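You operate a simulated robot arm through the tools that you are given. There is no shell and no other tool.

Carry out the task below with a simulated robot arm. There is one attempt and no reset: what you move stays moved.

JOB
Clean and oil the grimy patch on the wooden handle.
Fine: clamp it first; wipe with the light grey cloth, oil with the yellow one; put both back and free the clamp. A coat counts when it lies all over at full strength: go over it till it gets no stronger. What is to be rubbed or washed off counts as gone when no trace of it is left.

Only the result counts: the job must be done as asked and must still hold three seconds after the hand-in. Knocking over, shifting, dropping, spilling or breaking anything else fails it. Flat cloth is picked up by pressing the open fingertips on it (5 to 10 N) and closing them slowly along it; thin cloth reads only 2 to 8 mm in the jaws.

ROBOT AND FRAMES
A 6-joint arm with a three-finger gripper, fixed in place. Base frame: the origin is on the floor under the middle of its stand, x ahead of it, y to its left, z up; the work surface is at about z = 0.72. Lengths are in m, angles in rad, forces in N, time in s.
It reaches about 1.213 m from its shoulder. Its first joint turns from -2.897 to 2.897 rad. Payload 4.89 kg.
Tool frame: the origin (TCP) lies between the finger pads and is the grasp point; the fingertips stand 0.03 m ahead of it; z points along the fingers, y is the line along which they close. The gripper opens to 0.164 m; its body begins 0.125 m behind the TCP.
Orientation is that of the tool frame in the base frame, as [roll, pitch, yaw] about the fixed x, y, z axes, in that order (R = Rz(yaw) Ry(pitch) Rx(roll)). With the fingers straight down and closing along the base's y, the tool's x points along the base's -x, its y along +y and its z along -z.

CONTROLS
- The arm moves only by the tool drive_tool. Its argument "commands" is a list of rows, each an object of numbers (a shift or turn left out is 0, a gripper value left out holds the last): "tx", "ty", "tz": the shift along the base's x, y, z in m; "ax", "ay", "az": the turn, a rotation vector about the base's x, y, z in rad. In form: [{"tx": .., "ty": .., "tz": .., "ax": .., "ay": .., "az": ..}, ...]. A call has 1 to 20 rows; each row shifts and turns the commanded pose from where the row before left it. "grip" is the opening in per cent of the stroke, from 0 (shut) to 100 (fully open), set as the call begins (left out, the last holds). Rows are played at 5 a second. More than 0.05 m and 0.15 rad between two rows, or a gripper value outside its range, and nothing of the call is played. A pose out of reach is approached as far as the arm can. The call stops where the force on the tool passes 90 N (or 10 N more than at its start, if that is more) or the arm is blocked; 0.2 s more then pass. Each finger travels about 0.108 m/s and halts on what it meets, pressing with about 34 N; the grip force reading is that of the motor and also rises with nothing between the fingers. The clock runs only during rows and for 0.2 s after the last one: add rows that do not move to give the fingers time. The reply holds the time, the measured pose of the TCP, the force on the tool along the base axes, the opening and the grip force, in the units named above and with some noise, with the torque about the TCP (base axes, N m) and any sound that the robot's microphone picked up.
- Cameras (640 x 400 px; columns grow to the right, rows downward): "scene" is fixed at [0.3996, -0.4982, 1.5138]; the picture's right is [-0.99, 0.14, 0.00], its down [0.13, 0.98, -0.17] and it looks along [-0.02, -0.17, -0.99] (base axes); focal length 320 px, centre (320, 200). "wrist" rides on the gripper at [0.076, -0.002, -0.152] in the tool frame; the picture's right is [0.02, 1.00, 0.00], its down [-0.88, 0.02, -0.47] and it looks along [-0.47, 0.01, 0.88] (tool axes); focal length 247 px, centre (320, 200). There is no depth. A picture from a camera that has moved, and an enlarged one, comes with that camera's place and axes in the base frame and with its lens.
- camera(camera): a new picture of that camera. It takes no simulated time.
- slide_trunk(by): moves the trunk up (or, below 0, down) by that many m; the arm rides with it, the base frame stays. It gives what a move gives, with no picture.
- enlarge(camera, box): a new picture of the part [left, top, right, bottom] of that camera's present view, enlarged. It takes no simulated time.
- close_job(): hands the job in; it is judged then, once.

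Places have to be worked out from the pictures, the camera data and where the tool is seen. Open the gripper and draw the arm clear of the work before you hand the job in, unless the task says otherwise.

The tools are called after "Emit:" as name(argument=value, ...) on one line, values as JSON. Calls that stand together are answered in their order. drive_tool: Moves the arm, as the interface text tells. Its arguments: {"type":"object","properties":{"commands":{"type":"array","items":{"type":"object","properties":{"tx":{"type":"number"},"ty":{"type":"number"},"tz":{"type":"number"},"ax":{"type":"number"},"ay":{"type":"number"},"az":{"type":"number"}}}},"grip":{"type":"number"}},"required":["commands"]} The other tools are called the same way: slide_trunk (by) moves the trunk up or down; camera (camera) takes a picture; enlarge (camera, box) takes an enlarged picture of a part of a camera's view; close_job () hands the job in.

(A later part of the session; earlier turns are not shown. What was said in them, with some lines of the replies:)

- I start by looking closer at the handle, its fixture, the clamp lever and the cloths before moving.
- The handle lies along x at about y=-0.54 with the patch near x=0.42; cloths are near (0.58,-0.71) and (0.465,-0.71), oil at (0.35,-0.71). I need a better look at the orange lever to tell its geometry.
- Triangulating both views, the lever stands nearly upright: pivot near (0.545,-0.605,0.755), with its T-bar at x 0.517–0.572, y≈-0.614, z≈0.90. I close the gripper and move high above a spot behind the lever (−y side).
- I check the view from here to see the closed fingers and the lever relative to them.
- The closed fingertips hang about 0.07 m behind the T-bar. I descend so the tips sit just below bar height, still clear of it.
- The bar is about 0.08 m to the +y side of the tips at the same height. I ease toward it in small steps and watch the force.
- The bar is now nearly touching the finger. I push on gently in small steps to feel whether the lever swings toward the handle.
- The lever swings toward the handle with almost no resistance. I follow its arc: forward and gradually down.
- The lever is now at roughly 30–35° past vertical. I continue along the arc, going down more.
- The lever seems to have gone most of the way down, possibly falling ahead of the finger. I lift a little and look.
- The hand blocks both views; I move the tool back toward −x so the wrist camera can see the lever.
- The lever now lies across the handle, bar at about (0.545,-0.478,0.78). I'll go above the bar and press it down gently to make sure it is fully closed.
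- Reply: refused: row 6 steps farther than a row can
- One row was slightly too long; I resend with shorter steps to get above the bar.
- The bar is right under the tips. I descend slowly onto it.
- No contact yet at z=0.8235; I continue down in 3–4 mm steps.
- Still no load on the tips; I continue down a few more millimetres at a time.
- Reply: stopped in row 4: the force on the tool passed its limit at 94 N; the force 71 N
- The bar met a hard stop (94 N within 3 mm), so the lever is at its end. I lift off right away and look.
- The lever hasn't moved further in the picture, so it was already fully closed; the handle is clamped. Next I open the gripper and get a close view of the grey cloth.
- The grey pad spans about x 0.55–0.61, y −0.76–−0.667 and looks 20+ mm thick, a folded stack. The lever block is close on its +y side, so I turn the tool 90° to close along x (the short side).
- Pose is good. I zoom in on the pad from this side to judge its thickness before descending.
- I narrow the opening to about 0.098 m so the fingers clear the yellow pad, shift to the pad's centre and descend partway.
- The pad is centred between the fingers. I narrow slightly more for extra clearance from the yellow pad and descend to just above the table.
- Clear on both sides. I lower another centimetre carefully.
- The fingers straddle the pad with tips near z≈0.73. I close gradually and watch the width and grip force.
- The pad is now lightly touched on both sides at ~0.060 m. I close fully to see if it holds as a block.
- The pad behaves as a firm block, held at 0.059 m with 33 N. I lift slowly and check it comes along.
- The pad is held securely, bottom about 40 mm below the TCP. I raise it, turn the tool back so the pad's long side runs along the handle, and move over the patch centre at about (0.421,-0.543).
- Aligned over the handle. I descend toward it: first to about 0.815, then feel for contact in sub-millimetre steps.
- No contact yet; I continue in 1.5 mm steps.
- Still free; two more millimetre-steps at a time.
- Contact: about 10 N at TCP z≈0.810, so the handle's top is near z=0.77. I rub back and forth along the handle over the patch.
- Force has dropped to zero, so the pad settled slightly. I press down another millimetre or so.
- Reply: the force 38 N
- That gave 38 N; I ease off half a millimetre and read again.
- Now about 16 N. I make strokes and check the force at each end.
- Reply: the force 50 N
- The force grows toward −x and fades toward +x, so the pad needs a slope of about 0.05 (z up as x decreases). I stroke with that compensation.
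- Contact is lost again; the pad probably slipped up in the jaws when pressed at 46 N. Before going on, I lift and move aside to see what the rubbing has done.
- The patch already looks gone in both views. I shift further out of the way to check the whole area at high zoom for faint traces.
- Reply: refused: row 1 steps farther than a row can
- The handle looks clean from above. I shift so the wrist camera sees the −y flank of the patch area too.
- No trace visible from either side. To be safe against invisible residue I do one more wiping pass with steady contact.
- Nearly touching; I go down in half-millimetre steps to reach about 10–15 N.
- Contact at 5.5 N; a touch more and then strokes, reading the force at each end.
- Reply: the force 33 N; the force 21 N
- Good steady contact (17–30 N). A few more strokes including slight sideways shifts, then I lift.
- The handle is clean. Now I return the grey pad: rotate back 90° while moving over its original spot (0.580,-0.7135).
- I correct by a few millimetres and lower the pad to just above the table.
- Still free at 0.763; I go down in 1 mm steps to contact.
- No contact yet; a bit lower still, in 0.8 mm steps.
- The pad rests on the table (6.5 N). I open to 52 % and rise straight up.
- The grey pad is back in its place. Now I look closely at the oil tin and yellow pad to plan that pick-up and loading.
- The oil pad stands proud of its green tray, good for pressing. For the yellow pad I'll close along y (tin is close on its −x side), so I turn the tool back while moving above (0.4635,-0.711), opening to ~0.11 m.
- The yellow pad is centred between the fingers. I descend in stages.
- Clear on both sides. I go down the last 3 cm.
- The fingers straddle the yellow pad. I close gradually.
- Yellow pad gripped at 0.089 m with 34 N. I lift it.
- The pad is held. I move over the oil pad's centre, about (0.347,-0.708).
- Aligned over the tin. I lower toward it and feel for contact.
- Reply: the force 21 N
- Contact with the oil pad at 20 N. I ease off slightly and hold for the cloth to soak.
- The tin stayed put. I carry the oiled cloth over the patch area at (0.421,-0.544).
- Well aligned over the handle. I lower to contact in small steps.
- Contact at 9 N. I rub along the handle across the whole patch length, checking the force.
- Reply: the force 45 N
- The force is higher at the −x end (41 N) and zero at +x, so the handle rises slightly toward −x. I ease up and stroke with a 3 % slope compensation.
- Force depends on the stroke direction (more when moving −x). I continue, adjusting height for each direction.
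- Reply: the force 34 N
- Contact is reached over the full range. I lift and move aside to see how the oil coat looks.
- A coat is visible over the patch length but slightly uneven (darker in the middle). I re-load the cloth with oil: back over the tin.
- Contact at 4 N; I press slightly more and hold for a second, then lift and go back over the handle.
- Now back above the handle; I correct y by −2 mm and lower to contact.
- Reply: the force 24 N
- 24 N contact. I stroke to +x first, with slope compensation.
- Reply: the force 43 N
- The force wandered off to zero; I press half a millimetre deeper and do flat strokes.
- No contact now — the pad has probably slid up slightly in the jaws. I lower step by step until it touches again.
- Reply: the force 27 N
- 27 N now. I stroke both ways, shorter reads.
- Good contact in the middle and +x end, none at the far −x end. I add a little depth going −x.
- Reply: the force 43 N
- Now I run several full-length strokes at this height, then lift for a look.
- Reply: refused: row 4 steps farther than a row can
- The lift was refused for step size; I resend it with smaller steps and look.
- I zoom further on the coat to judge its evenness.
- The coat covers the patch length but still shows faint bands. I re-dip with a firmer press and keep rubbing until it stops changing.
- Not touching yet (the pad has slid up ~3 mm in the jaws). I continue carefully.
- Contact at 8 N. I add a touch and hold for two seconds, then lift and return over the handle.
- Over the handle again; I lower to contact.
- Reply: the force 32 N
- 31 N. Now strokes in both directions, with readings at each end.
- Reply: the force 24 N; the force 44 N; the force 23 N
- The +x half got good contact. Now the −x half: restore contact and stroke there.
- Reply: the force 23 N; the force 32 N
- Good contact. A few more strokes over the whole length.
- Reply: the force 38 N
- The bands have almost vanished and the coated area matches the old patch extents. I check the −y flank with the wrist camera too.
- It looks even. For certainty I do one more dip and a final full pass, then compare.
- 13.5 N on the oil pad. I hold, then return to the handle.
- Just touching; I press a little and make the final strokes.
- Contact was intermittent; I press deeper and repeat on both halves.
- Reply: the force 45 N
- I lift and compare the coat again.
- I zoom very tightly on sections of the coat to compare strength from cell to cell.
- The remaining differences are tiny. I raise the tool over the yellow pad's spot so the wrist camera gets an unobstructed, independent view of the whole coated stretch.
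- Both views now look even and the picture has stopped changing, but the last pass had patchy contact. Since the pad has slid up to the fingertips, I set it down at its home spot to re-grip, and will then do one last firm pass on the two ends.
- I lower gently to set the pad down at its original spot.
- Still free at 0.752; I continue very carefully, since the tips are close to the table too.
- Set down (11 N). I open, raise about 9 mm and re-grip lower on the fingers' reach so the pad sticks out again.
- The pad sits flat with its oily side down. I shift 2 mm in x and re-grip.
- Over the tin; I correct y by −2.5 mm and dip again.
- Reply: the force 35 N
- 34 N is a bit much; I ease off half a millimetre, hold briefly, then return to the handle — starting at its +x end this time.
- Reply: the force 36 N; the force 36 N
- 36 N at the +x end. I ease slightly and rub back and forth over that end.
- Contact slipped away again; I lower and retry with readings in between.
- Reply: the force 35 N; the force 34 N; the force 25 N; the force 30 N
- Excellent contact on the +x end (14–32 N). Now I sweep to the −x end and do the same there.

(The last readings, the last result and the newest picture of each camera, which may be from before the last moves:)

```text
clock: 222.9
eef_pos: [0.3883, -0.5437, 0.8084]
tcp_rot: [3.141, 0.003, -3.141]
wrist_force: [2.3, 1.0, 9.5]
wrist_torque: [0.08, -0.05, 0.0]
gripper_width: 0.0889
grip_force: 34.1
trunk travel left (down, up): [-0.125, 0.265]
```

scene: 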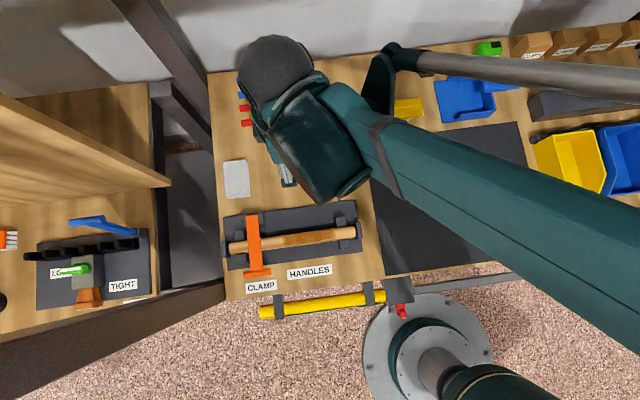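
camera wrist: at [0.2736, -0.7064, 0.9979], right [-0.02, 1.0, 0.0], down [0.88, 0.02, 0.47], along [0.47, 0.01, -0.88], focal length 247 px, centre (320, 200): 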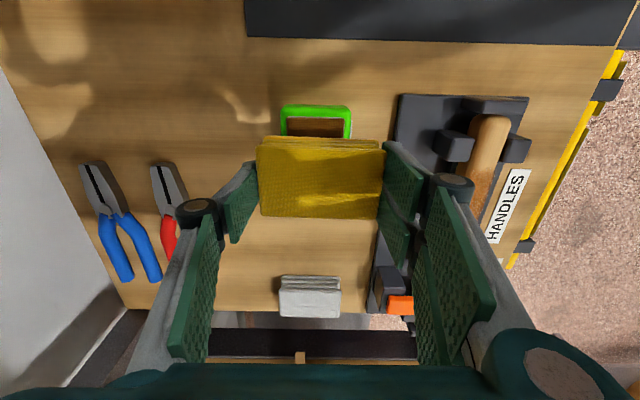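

Emit:
drive_tool(commands=[{"tz": -0.0003}, {"tx": 0.006}, {"tx": 0.006}, {"tx": 0.006}, {"tx": 0.006}, {}])

Emit:
drive_tool(commands=[{"tx": -0.006, "tz": -0.0001}, {"tx": -0.006}, {"tx": -0.006}, {"tx": -0.006}, {}])

Emit:
drive_tool(commands=[{"tx": 0.006, "tz": -0.0002}, {"tx": 0.006}, {"tx": 0.006}, {"tx": 0.006}, {}])

Emit:
drive_tool(commands=[{"tx": -0.006}, {"tx": -0.006}, {"tx": -0.006}, {"tx": -0.006}, {}])

```text
clock: 224.3
eef_pos: [0.4143, -0.5434, 0.8094]
tcp_rot: [3.141, 0.002, -3.141]
wrist_force: [-8.8, -0.5, 20.5]
wrist_torque: [0.04, 0.35, 0.01]
gripper_width: 0.089
grip_force: 33.7
trunk travel left (down, up): [-0.125, 0.265]
```

```text
clock: 225.5
eef_pos: [0.3904, -0.5445, 0.8091]
tcp_rot: [-3.14, 0.002, 3.141]
wrist_force: [17.2, 3.3, 39.6]
wrist_torque: [0.19, -0.5, -0.01]
gripper_width: 0.0889
grip_force: 33.9
trunk travel left (down, up): [-0.125, 0.265]
```

```text
clock: 226.7
eef_pos: [0.4104, -0.5451, 0.8089]
tcp_rot: [-3.14, 0.002, 3.141]
wrist_force: [-10.7, -1.2, 24.2]
wrist_torque: [-0.01, 0.48, 0.02]
gripper_width: 0.0891
grip_force: 33.8
trunk travel left (down, up): [-0.125, 0.265]
```

```text
clock: 227.9
eef_pos: [0.3877, -0.5443, 0.8071]
tcp_rot: [-3.141, 0.002, 3.141]
wrist_force: [5.8, 2.5, 15.3]
wrist_torque: [0.1, -0.22, 0.01]
gripper_width: 0.0891
grip_force: 33.6
trunk travel left (down, up): [-0.125, 0.265]
```

Firm contact over the −x end as well. I finish with one full-length double stroke, then lift and compare the picture.

Emit:
drive_tool(commands=[{"tx": 0.0075, "tz": -0.0003}, {"tx": 0.0075}, {"tx": 0.0075}, {"tx": 0.0075}, {"tx": 0.0075}, {"tx": 0.0075}, {"tx": 0.0075}, {"tx": 0.0075}, {"tx": 0.0075}, {"tx": 0.0075}, {}])

Emit:
drive_tool(commands=[{"tx": -0.0075}, {"tx": -0.0075}, {"tx": -0.0075}, {"tx": -0.0075}, {"tx": -0.0075}, {}])

Emit:
drive_tool(commands=[{"tz": 0.01}, {"tz": 0.03}, {"tz": 0.03, "ty": -0.03}, {"tz": 0.01, "ty": -0.04, "tx": 0.01}, {"ty": -0.045, "tx": 0.01}, {"ty": -0.045, "tx": 0.015}, {"tz": 0.03}, {"tz": 0.02}, {}])

Emit:
enlarge(camera="scene", box=[278, 224, 342, 256])

Emit:
enlarge(camera="wrist", box=[420, 30, 510, 170])

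Emit:
camera(camera="wrist")

```text
clock: 230.3
eef_pos: [0.4641, -0.5468, 0.8078]
tcp_rot: [-3.141, 0.003, -3.141]
wrist_force: [-3.0, 0.1, 10.8]
wrist_torque: [0.02, 0.11, 0.04]
gripper_width: 0.0893
grip_force: 33.6
trunk travel left (down, up): [-0.125, 0.265]
```

```text
clock: 231.7
eef_pos: [0.4244, -0.5459, 0.8085]
tcp_rot: [-3.14, 0.003, -3.141]
wrist_force: [1.6, 0.8, 12.8]
wrist_torque: [0.06, -0.11, 0.04]
gripper_width: 0.0891
grip_force: 34.1
trunk travel left (down, up): [-0.125, 0.265]
```

```text
clock: 233.7
eef_pos: [0.4612, -0.702, 0.938]
tcp_rot: [-3.141, 0.002, -3.141]
wrist_force: [-0.2, -0.2, -0.7]
wrist_torque: [0.03, 0.03, -0.02]
gripper_width: 0.0889
grip_force: 34.4
trunk travel left (down, up): [-0.125, 0.265]
```

```text
10.00 times, centred on (310, 240) of scene
camera zoom: at [0.3996, -0.4982, 1.5138], right [-0.99, 0.14, 0.0], down [0.13, 0.98, -0.17], along [-0.02, -0.17, -0.99], focal length 3196 px, centre (420, -200)
```

zoom: 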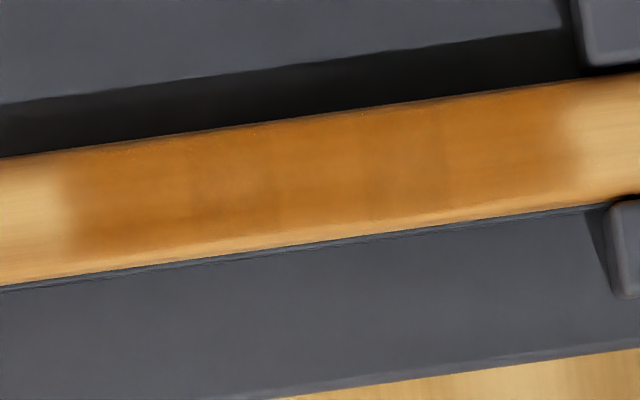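

```text
2.86 times, centred on (465, 100) of wrist
camera zoom: at [0.3841, -0.7051, 1.0909], right [-0.02, 1.0, 0.0], down [0.88, 0.02, 0.47], along [0.47, 0.01, -0.88], focal length 706 px, centre (-94, 486)
```

zoom: 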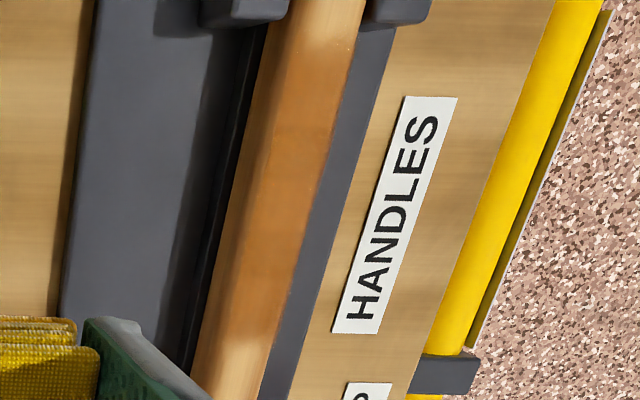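

```text
taken
camera wrist: at [0.3841, -0.7051, 1.0909], right [-0.02, 1.0, 0.0], down [0.88, 0.02, 0.47], along [0.47, 0.01, -0.88], focal length 247 px, centre (320, 200)
```

wrist: 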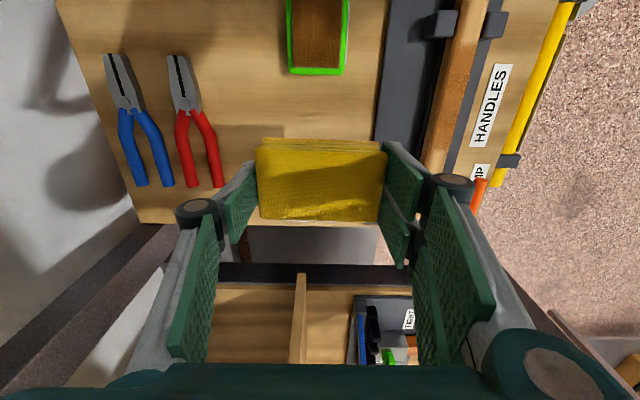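

The coat is even and no longer changes, so it is at full strength. Now I put the yellow cloth back at its original spot (0.4635,-0.713).

Emit:
drive_tool(commands=[{"tx": 0.0025, "ty": -0.009}, {"tz": -0.04}, {"tz": -0.04}, {"tz": -0.04}, {"tz": -0.03}, {"tz": -0.015}, {}])

Emit:
drive_tool(commands=[{"tz": -0.003}, {"tz": -0.002}, {"tz": -0.002}, {}])

```text
clock: 235.3
eef_pos: [0.4644, -0.7122, 0.7724]
tcp_rot: [3.141, 0.002, -3.14]
wrist_force: [0.0, -0.4, 0.1]
wrist_torque: [0.01, -0.02, 0.02]
gripper_width: 0.0891
grip_force: 34.0
trunk travel left (down, up): [-0.125, 0.265]
```

```text
clock: 236.3
eef_pos: [0.4645, -0.7148, 0.7661]
tcp_rot: [-3.141, 0.003, 3.141]
wrist_force: [-0.2, 0.5, -0.9]
wrist_torque: [-0.01, 0.0, 0.03]
gripper_width: 0.0891
grip_force: 34.1
trunk travel left (down, up): [-0.125, 0.265]
```

Nearly down; I continue in small steps until it touches.

Emit:
drive_tool(commands=[{"tz": -0.002}, {"tz": -0.0015}, {"tz": -0.001}, {}])

Emit:
drive_tool(commands=[{"tz": -0.001}, {"tz": -0.001}, {}])

```text
clock: 237.3
eef_pos: [0.4639, -0.7133, 0.7617]
tcp_rot: [3.14, 0.004, -3.141]
wrist_force: [0.9, 0.3, -0.7]
wrist_torque: [0.03, 0.0, 0.0]
gripper_width: 0.0891
grip_force: 34.1
trunk travel left (down, up): [-0.125, 0.265]
```

```text
clock: 238.1
eef_pos: [0.4635, -0.7141, 0.7612]
tcp_rot: [3.14, 0.004, 3.141]
wrist_force: [-0.7, -0.2, -1.1]
wrist_torque: [-0.02, 0.01, 0.03]
gripper_width: 0.0889
grip_force: 34.1
trunk travel left (down, up): [-0.125, 0.265]
```

Emit:
drive_tool(commands=[{"tz": -0.0008}, {"tz": -0.0007}, {}])

Emit:
drive_tool(commands=[{"tz": -0.0006}, {"tz": -0.0004}, {}])

```text
clock: 238.9
eef_pos: [0.4646, -0.7147, 0.7581]
tcp_rot: [-3.141, 0.001, 3.141]
wrist_force: [0.2, -0.1, -1.6]
wrist_torque: [0.02, -0.01, 0.01]
gripper_width: 0.0891
grip_force: 33.8
trunk travel left (down, up): [-0.125, 0.265]
```

```text
clock: 239.7
eef_pos: [0.4648, -0.7137, 0.7567]
tcp_rot: [-3.141, 0.002, -3.141]
wrist_force: [-1.1, -1.6, 6.8]
wrist_torque: [0.24, 0.04, 0.0]
gripper_width: 0.0891
grip_force: 34.3
trunk travel left (down, up): [-0.125, 0.265]
```

The pad rests on the table (7 N). I release it, rise straight up, and look.

Emit:
drive_tool(commands=[{}, {}, {}], grip=66)

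Emit:
drive_tool(commands=[{"tz": 0.01}, {"tz": 0.02}, {"tz": 0.04}, {"tz": 0.04}, {"tz": 0.04}, {"tz": 0.03}, {}])

Emit:
camera(camera="wrist")

Emit:
camera(camera="scene")

```text
clock: 240.5
eef_pos: [0.4648, -0.7144, 0.7569]
tcp_rot: [-3.14, 0.001, 3.141]
wrist_force: [0.1, -0.8, 0.0]
wrist_torque: [0.02, 0.02, -0.03]
gripper_width: 0.108
grip_force: 0.0
trunk travel left (down, up): [-0.125, 0.265]
```

```text
clock: 242.1
eef_pos: [0.4604, -0.7127, 0.9398]
tcp_rot: [3.141, 0.001, -3.141]
wrist_force: [-0.2, 0.4, -0.3]
wrist_torque: [-0.04, -0.02, -0.01]
gripper_width: 0.1084
grip_force: 0.0
trunk travel left (down, up): [-0.125, 0.265]
```

```text
taken
camera wrist: at [0.3854, -0.7145, 1.0929], right [-0.02, 1.0, 0.0], down [0.88, 0.02, 0.47], along [0.47, 0.01, -0.88], focal length 247 px, centre (320, 200)
```

wrist: 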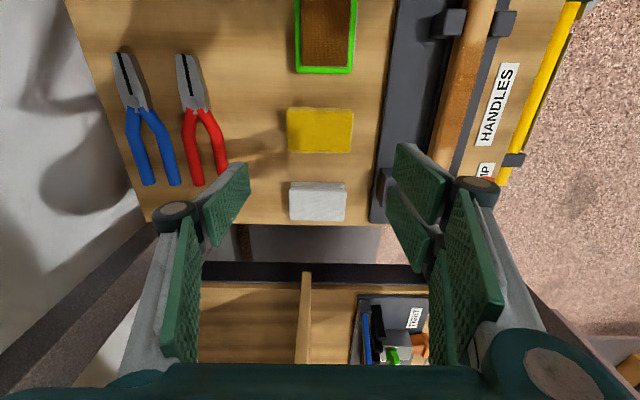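

```text
taken
```

scene: 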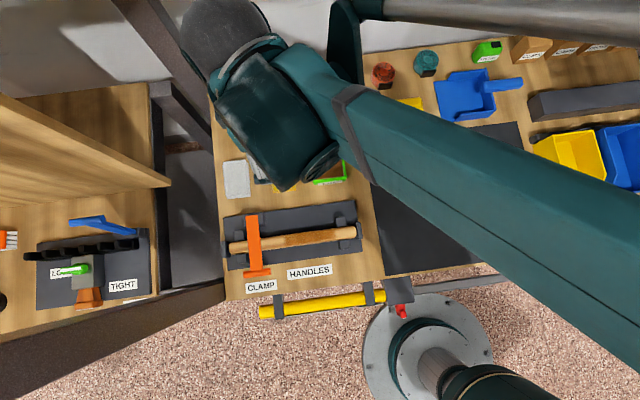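

Both pads are back in place. To free the clamp I'll grip the T-bar by its two ends (closing along x) and swing it up along its arc; first I move above it with the tool turned 90°.

Emit:
drive_tool(commands=[{"tz": 0.01}, {"tx": 0.0077, "ty": 0.0216, "az": 0.1428}, {"tx": 0.0077, "ty": 0.0216, "az": 0.1428}, {"tx": 0.0077, "ty": 0.0216, "az": 0.1428}, {"tx": 0.0077, "ty": 0.0216, "az": 0.1428}, {"tx": 0.0077, "ty": 0.0216, "az": 0.1428}, {"tx": 0.0077, "ty": 0.0216, "az": 0.1428}, {"tx": 0.0077, "ty": 0.0216, "az": 0.1428}, {"tx": 0.0077, "ty": 0.0216, "az": 0.1428}, {"tx": 0.0077, "ty": 0.0216, "az": 0.1428}, {"tx": 0.0077, "ty": 0.0216, "az": 0.1428}, {"tx": 0.0077, "ty": 0.0216, "az": 0.1428}, {}], grip=55)

Emit:
camera(camera="wrist")

Emit:
camera(camera="scene")

```text
clock: 244.9
eef_pos: [0.5513, -0.4763, 0.9471]
tcp_rot: [-3.14, 0.0, -1.57]
wrist_force: [0.1, -0.1, 0.4]
wrist_torque: [0.03, 0.0, -0.01]
gripper_width: 0.0902
grip_force: 0.0
trunk travel left (down, up): [-0.125, 0.265]
```

```text
taken
camera wrist: at [0.5533, -0.5526, 1.1002], right [-1.0, -0.02, 0.0], down [-0.02, 0.88, 0.47], along [-0.01, 0.47, -0.88], focal length 247 px, centre (320, 200)
```

wrist: 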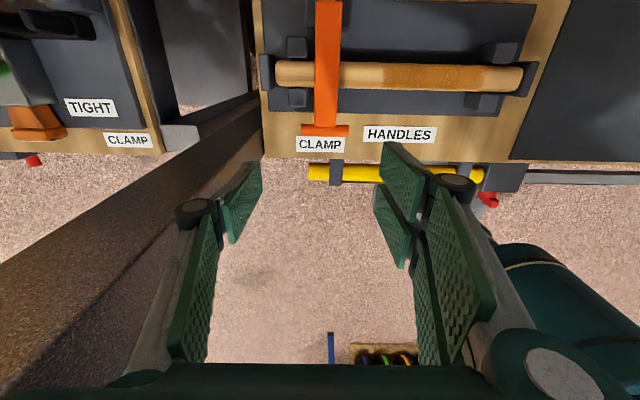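

```text
taken
```

scene: 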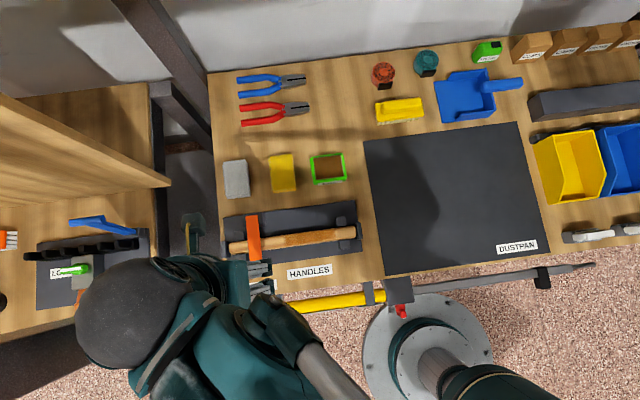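

The bar is at about (0.545,-0.480,0.775), 6 cm long. I align and descend with the fingers open around its ends.

Emit:
drive_tool(commands=[{"tx": -0.006, "ty": -0.001}, {"tz": -0.04}, {"tz": -0.04}, {"tz": -0.03}, {}])

Emit:
camera(camera="wrist")

```text
clock: 246.1
eef_pos: [0.5428, -0.4781, 0.8383]
tcp_rot: [-3.141, 0.002, -1.57]
wrist_force: [-0.7, 0.3, -0.3]
wrist_torque: [-0.03, 0.04, 0.01]
gripper_width: 0.09
grip_force: 0.0
trunk travel left (down, up): [-0.125, 0.265]
```

```text
taken
camera wrist: at [0.5448, -0.5546, 0.9916], right [-1.0, -0.02, 0.0], down [-0.02, 0.88, 0.47], along [-0.01, 0.47, -0.88], focal length 247 px, centre (320, 200)
```

wrist: 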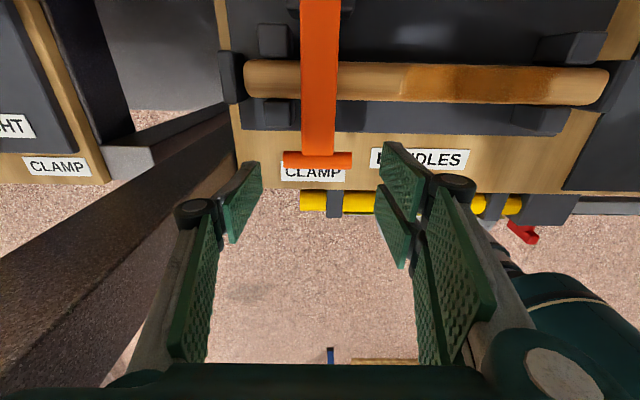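

Aligned within millimetres. I lower the rest of the way so the pads are level with the bar.

Emit:
drive_tool(commands=[{"tx": 0.002, "tz": -0.02}, {"tz": -0.015}, {"tz": -0.012}, {"tz": -0.005}, {}])

Emit:
camera(camera="wrist")

```text
clock: 247.3
eef_pos: [0.5444, -0.4785, 0.7848]
tcp_rot: [3.141, 0.001, -1.57]
wrist_force: [0.1, 0.5, 0.7]
wrist_torque: [0.02, 0.0, -0.01]
gripper_width: 0.09
grip_force: 0.0
trunk travel left (down, up): [-0.125, 0.265]
```

```text
taken
camera wrist: at [0.5468, -0.5552, 0.9382], right [-1.0, -0.02, 0.0], down [-0.02, 0.88, 0.47], along [-0.01, 0.47, -0.88], focal length 247 px, centre (320, 200)
```

wrist: 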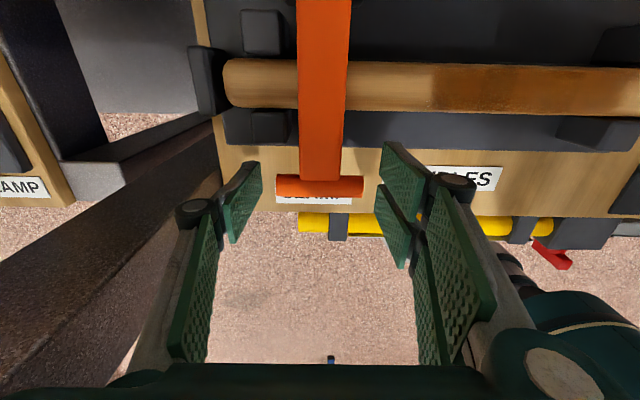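

The bar's ends are between the finger pads at TCP level. I close on it.

Emit:
drive_tool(commands=[{}, {}, {}], grip=30)

Emit:
camera(camera="wrist")

```text
clock: 248.1
eef_pos: [0.5455, -0.4798, 0.784]
tcp_rot: [-3.142, 0.002, -1.571]
wrist_force: [6.6, -0.7, 1.6]
wrist_torque: [-0.1, -0.16, 0.53]
gripper_width: 0.0737
grip_force: 44.8
trunk travel left (down, up): [-0.125, 0.265]
```

```text
taken
camera wrist: at [0.5471, -0.5551, 0.9382], right [-1.0, -0.02, 0.0], down [-0.02, 0.88, 0.47], along [-0.01, 0.47, -0.88], focal length 247 px, centre (320, 200)
```

wrist: 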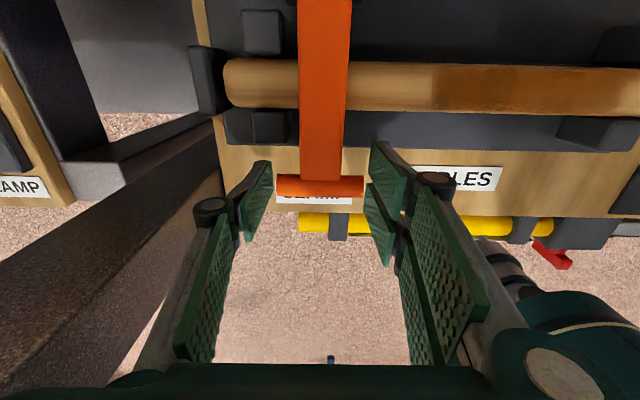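

The jaws stopped at 0.074 m with a raised grip force. I zoom in to see what they are touching.

Emit:
enlarge(camera="wrist", box=[220, 120, 440, 280])

```text
2.50 times, centred on (330, 200) of wrist
camera zoom: at [0.5471, -0.5551, 0.9382], right [-1.0, -0.02, 0.0], down [-0.02, 0.88, 0.47], along [-0.01, 0.47, -0.88], focal length 617 px, centre (295, 200)
```

zoom: 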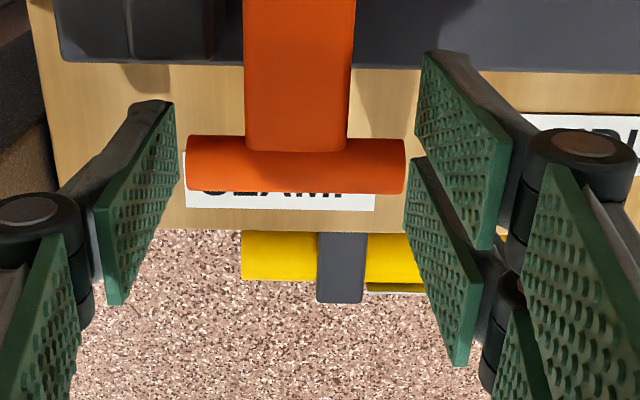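

The pads appear to hold the bar ends (the force pattern fits a grip on the bar). I try lifting it 1 cm along its arc and check.

Emit:
drive_tool(commands=[{"tz": 0.005}, {"tz": 0.005}, {"tz": 0.005, "ty": -0.001}, {}])

Emit:
camera(camera="wrist")

```text
clock: 249.1
eef_pos: [0.5449, -0.4801, 0.8004]
tcp_rot: [3.141, 0.001, -1.57]
wrist_force: [-9.6, -5.6, -8.7]
wrist_torque: [0.81, 0.45, 0.21]
gripper_width: 0.0732
grip_force: 44.6
trunk travel left (down, up): [-0.125, 0.265]
```

```text
taken
camera wrist: at [0.5474, -0.5566, 0.9537], right [-1.0, -0.02, 0.0], down [-0.02, 0.88, 0.47], along [-0.01, 0.47, -0.88], focal length 247 px, centre (320, 200)
```

wrist: 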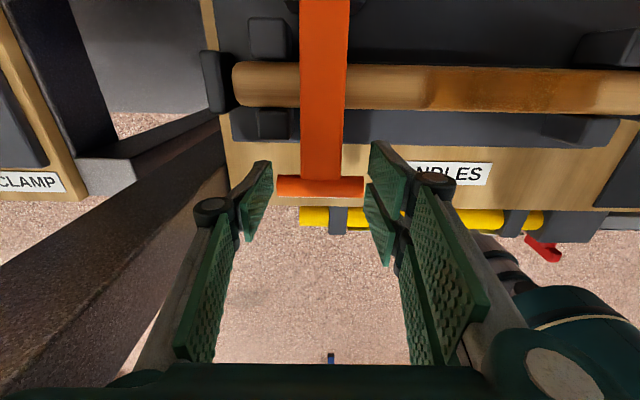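

The bar came up with the fingers with only ~9 N of pull. I continue along the arc in batches.

Emit:
drive_tool(commands=[{"ty": -0.0023, "tz": 0.0132}, {"ty": -0.0037, "tz": 0.0129}, {"ty": -0.005, "tz": 0.0124}, {"ty": -0.0063, "tz": 0.0118}, {}])

Emit:
camera(camera="wrist")

```text
clock: 250.3
eef_pos: [0.5455, -0.4976, 0.8503]
tcp_rot: [3.142, 0.002, -1.569]
wrist_force: [16.0, -17.7, -13.8]
wrist_torque: [0.12, -0.15, -0.21]
gripper_width: 0.0731
grip_force: 44.8
trunk travel left (down, up): [-0.125, 0.265]
```

```text
taken
camera wrist: at [0.5474, -0.5729, 1.0028], right [-1.0, -0.02, 0.0], down [-0.02, 0.88, 0.47], along [-0.01, 0.47, -0.88], focal length 247 px, centre (320, 200)
```

wrist: 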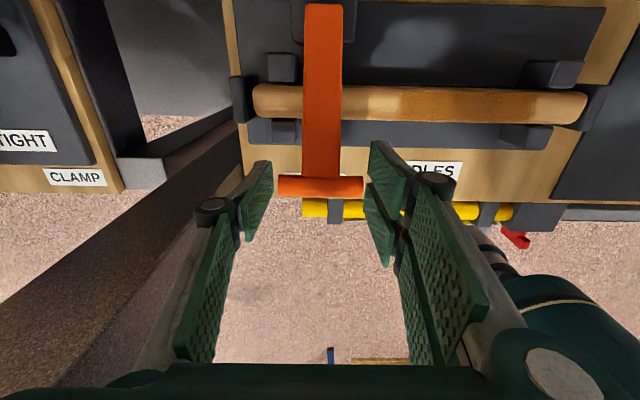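

The lever swings nicely; the pull in −y says I'm slightly outside the arc, so I bias a bit more toward −y.

Emit:
drive_tool(commands=[{"ty": -0.009, "tz": 0.0108}, {"ty": -0.0096, "tz": 0.01}, {"ty": -0.0105, "tz": 0.009}, {"ty": -0.0112, "tz": 0.008}, {}])

Emit:
camera(camera="wrist")

```text
clock: 251.5
eef_pos: [0.5454, -0.536, 0.8886]
tcp_rot: [-3.141, 0.001, -1.571]
wrist_force: [26.1, 23.6, 23.6]
wrist_torque: [0.99, -0.28, 0.04]
gripper_width: 0.0734
grip_force: 45.3
trunk travel left (down, up): [-0.125, 0.265]
```

```text
taken
camera wrist: at [0.5472, -0.6111, 1.0431], right [-1.0, -0.02, 0.0], down [-0.02, 0.88, 0.47], along [-0.01, 0.47, -0.88], focal length 247 px, centre (320, 200)
```

wrist: 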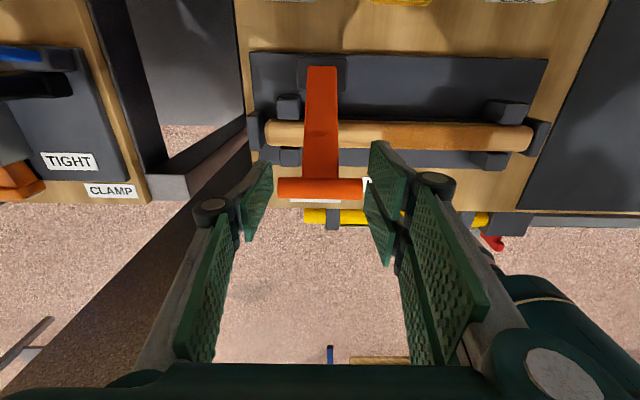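

I'm now ~1 mm inside the arc and pushed +x; I correct slightly and continue up.

Emit:
drive_tool(commands=[{"ty": -0.0112, "tz": 0.0075, "tx": 0.0005}, {"ty": -0.0124, "tz": 0.0055, "tx": 0.0003}, {"ty": -0.0129, "tz": 0.0041}, {}])

Emit:
camera(camera="wrist")

```text
clock: 252.5
eef_pos: [0.5442, -0.5723, 0.9051]
tcp_rot: [3.141, 0.004, -1.572]
wrist_force: [10.5, 9.6, -3.1]
wrist_torque: [1.16, 0.11, -0.09]
gripper_width: 0.074
grip_force: 45.0
trunk travel left (down, up): [-0.125, 0.265]
```

```text
taken
camera wrist: at [0.5471, -0.6497, 1.0583], right [-1.0, -0.02, 0.0], down [-0.02, 0.88, 0.47], along [-0.01, 0.47, -0.88], focal length 247 px, centre (320, 200)
```

wrist: 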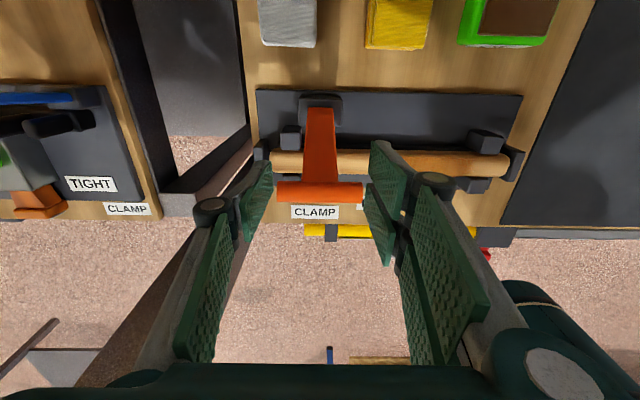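

At about 75°. I finish the swing to just past vertical, where the lever stood originally.

Emit:
drive_tool(commands=[{"ty": -0.0132, "tz": 0.0028}, {"ty": -0.0134, "tz": 0.0014}, {"ty": -0.01, "tz": 0.0002}, {}])

Emit:
camera(camera="wrist")

```text
clock: 253.5
eef_pos: [0.5457, -0.6085, 0.9097]
tcp_rot: [-3.14, 0.001, -1.574]
wrist_force: [-9.4, 7.1, -6.3]
wrist_torque: [0.96, 0.44, 0.0]
gripper_width: 0.0734
grip_force: 44.6
trunk travel left (down, up): [-0.125, 0.265]
```

```text
taken
camera wrist: at [0.5472, -0.6856, 1.0629], right [-1.0, -0.02, 0.0], down [-0.02, 0.88, 0.47], along [-0.01, 0.47, -0.88], focal length 247 px, centre (320, 200)
```

wrist: 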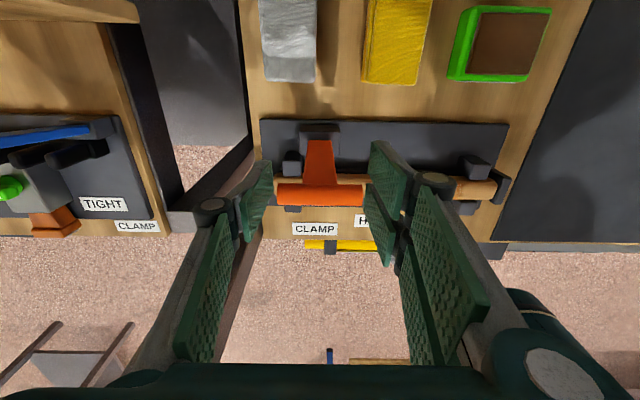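

Nearly upright (bar at y≈−0.61, originally −0.614). I push a few millimetres more until it meets its stop.

Emit:
drive_tool(commands=[{"ty": -0.003}, {"ty": -0.003}, {}])

Emit:
drive_tool(commands=[{"ty": -0.002}, {}])

```text
clock: 254.3
eef_pos: [0.5449, -0.6159, 0.9093]
tcp_rot: [-3.139, 0.0, -1.568]
wrist_force: [-9.9, 7.5, -11.0]
wrist_torque: [1.08, 0.11, 0.01]
gripper_width: 0.0734
grip_force: 44.7
trunk travel left (down, up): [-0.125, 0.265]
```

```text
clock: 254.9
eef_pos: [0.5452, -0.6168, 0.9097]
tcp_rot: [3.142, 0.002, -1.57]
wrist_force: [-11.7, 8.6, -4.9]
wrist_torque: [1.16, 0.15, 0.11]
gripper_width: 0.0736
grip_force: 44.8
trunk travel left (down, up): [-0.125, 0.265]
```

No stop felt yet; a couple more millimetres while watching the force.

Emit:
drive_tool(commands=[{"ty": -0.002}, {"ty": -0.002}, {}])

Emit:
camera(camera="wrist")

Emit:
enlarge(camera="scene", box=[210, 150, 370, 290])

```text
clock: 255.7
eef_pos: [0.5456, -0.6222, 0.9094]
tcp_rot: [3.142, 0.002, -1.571]
wrist_force: [-14.7, 10.6, -11.0]
wrist_torque: [1.1, 0.04, 0.11]
gripper_width: 0.0737
grip_force: 45.1
trunk travel left (down, up): [-0.125, 0.265]
```

```text
taken
camera wrist: at [0.5471, -0.6979, 1.0629], right [-1.0, -0.02, 0.0], down [-0.02, 0.88, 0.47], along [-0.01, 0.47, -0.88], focal length 247 px, centre (320, 200)
```

wrist: 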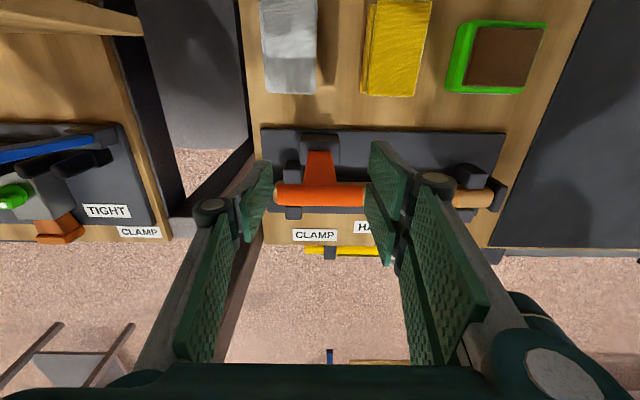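

```text
2.86 times, centred on (290, 220) of scene
camera zoom: at [0.3996, -0.4982, 1.5138], right [-0.99, 0.14, 0.0], down [0.13, 0.98, -0.17], along [-0.02, -0.17, -0.99], focal length 913 px, centre (406, 143)
```

zoom: 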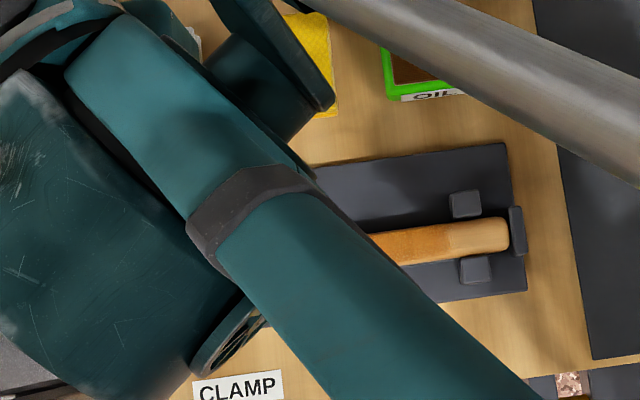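

By the picture the bar is back at y≈−0.615, its original upright position. I open the jaws and rise straight up.

Emit:
drive_tool(commands=[{}, {}, {}], grip=62)

Emit:
camera(camera="wrist")

```text
clock: 256.5
eef_pos: [0.5456, -0.6218, 0.9103]
tcp_rot: [3.141, 0.001, -1.57]
wrist_force: [-0.2, 0.7, -0.3]
wrist_torque: [0.01, 0.01, -0.01]
gripper_width: 0.1014
grip_force: 0.0
trunk travel left (down, up): [-0.125, 0.265]
```

```text
taken
camera wrist: at [0.5477, -0.6978, 1.0631], right [-1.0, -0.02, 0.0], down [-0.02, 0.88, 0.47], along [-0.01, 0.47, -0.88], focal length 247 px, centre (320, 200)
```

wrist: 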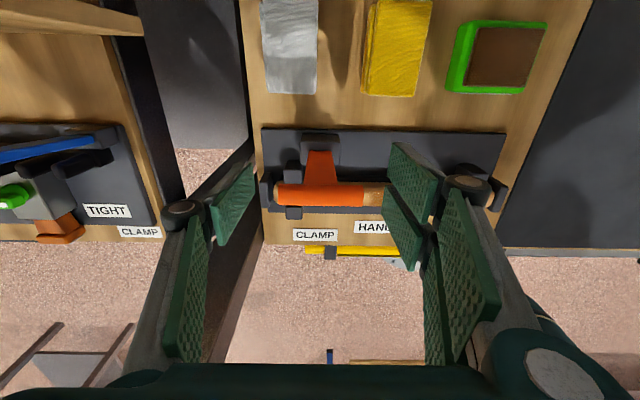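

The lever stays upright on its own. I raise the tool straight up and then draw it away toward −x for a final check.

Emit:
drive_tool(commands=[{"tz": 0.03}, {"tz": 0.04}, {"tz": 0.04}, {"tz": 0.04}, {"tz": 0.03}, {}])

Emit:
drive_tool(commands=[{"tx": -0.04, "az": -0.14}, {"tx": -0.04, "az": -0.14}, {"tx": -0.04, "az": -0.14}, {"tx": -0.04, "az": -0.14}, {"tx": -0.04, "az": -0.14}, {"tx": -0.04, "az": -0.14}, {"tx": -0.04, "az": -0.14}, {"tx": -0.03, "az": -0.14}, {"az": -0.14}, {"az": -0.14}, {"az": -0.14}, {}], grip=100)

Emit:
camera(camera="scene")

Emit:
camera(camera="wrist")

Emit:
enlarge(camera="scene", box=[200, 140, 380, 300])

```text
clock: 257.9
eef_pos: [0.5426, -0.6197, 1.0911]
tcp_rot: [-3.142, 0.003, -1.571]
wrist_force: [0.1, 0.7, -0.3]
wrist_torque: [-0.04, -0.02, -0.03]
gripper_width: 0.1016
grip_force: 0.1
trunk travel left (down, up): [-0.125, 0.265]
```

```text
clock: 260.5
eef_pos: [0.235, -0.6207, 1.0894]
tcp_rot: [3.141, 0.002, -3.112]
wrist_force: [0.1, -0.2, 0.4]
wrist_torque: [0.0, -0.05, -0.01]
gripper_width: 0.164
grip_force: 0.1
trunk travel left (down, up): [-0.125, 0.265]
```

```text
taken
```

scene: 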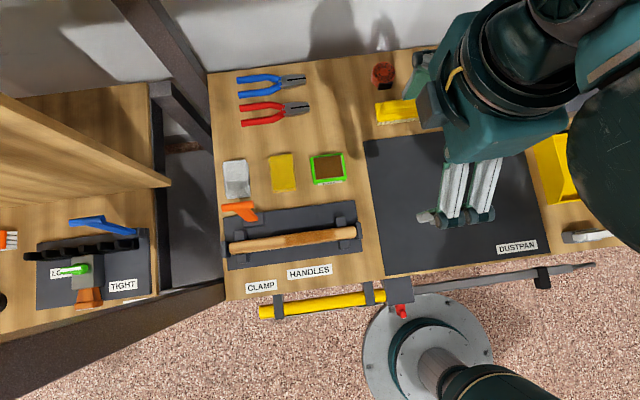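

```text
taken
camera wrist: at [0.1591, -0.6241, 1.2429], right [-0.05, 1.0, 0.0], down [0.88, 0.04, 0.47], along [0.47, 0.02, -0.88], focal length 247 px, centre (320, 200)
```

wrist: 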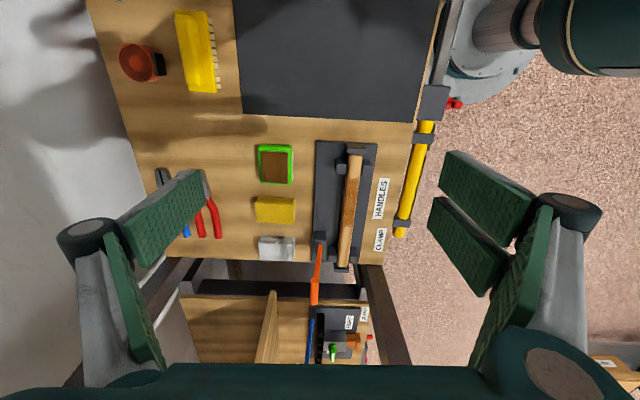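

```text
2.50 times, centred on (290, 220) of scene
camera zoom: at [0.3996, -0.4982, 1.5138], right [-0.99, 0.14, 0.0], down [0.13, 0.98, -0.17], along [-0.02, -0.17, -0.99], focal length 799 px, centre (395, 150)
```

zoom: 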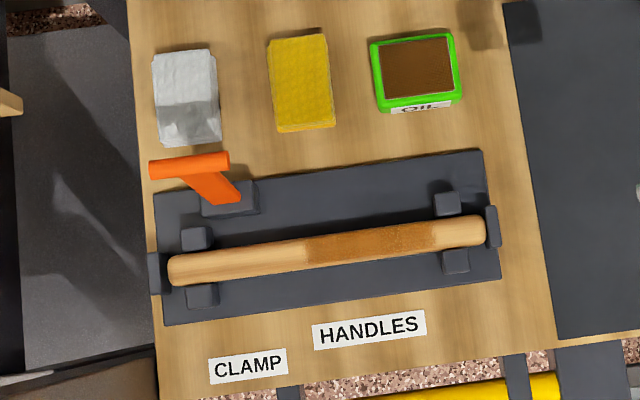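

Everything sits as it did at the start: pads, tin, lever upright. I take one last close look at the coat from this clear view.

Emit:
enlarge(camera="scene", box=[270, 222, 350, 262])

Emit:
enlarge(camera="scene", box=[220, 200, 370, 290])

Emit:
enlarge(camera="wrist", box=[300, 130, 400, 280])

```text
8.00 times, centred on (310, 242) of scene
camera zoom: at [0.3996, -0.4982, 1.5138], right [-0.99, 0.14, 0.0], down [0.13, 0.98, -0.17], along [-0.02, -0.17, -0.99], focal length 2556 px, centre (400, -136)
```

zoom: 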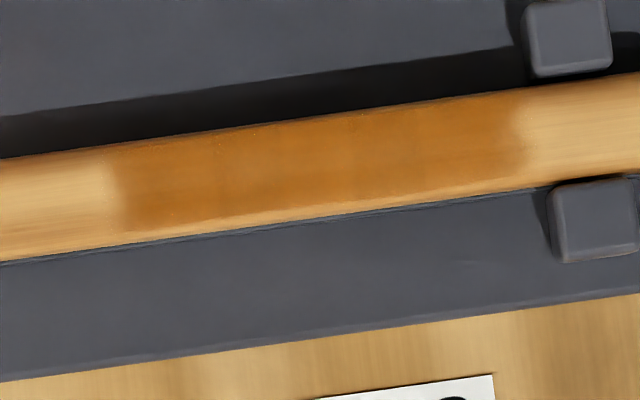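

```text
4.27 times, centred on (295, 245) of scene
camera zoom: at [0.3996, -0.4982, 1.5138], right [-0.99, 0.14, 0.0], down [0.13, 0.98, -0.17], along [-0.02, -0.17, -0.99], focal length 1364 px, centre (427, 8)
```

zoom: 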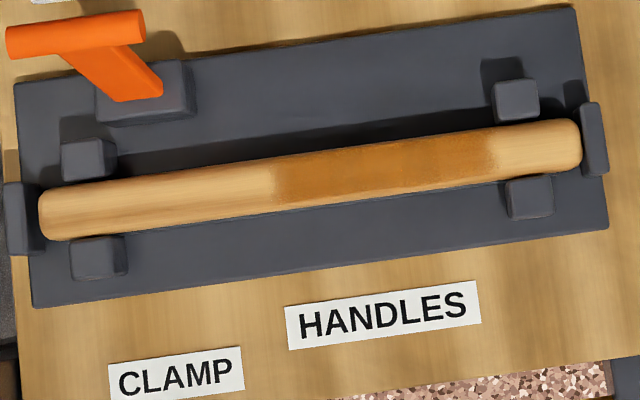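

```text
2.67 times, centred on (350, 205) of wrist
camera zoom: at [0.1591, -0.6241, 1.2429], right [-0.05, 1.0, 0.0], down [0.88, 0.04, 0.47], along [0.47, 0.02, -0.88], focal length 659 px, centre (240, 187)
```

zoom: 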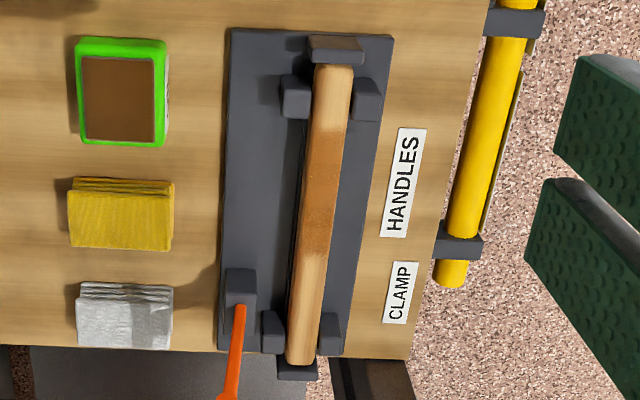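

The work looks finished: no grime is left and the oil coat is even over the whole patch. Both cloths are back in place, the lever is up again, and the gripper is open and clear. I hand the job in.

Emit:
close_job()

```text
The job is handed in.
```

I cleaned and oiled the grimy patch on the wooden handle and handed the job in; it gave no verdict back.

- **Clamp:** I closed the lever onto its stop before any rubbing. At the end I swung it back upright, where it stood at the start.
- **Wiping:** The light grey cloth took the grime off. No trace of it shows from either camera.
- **Oiling:** I dipped the yellow cloth four times more after the first and rubbed the whole patch length. By the last pass the coat looked even and was no longer getting stronger. I could only judge its strength from the pictures.
- **Putting back:** Both cloths are back where they were, as closely as the pictures show. The oil tin did not move, and the gripper is open and clear of the bench.

The handle slid about 2–3 mm along its holder while I was rubbing it, even though it was clamped. It is still between its end stops, and I left it there.
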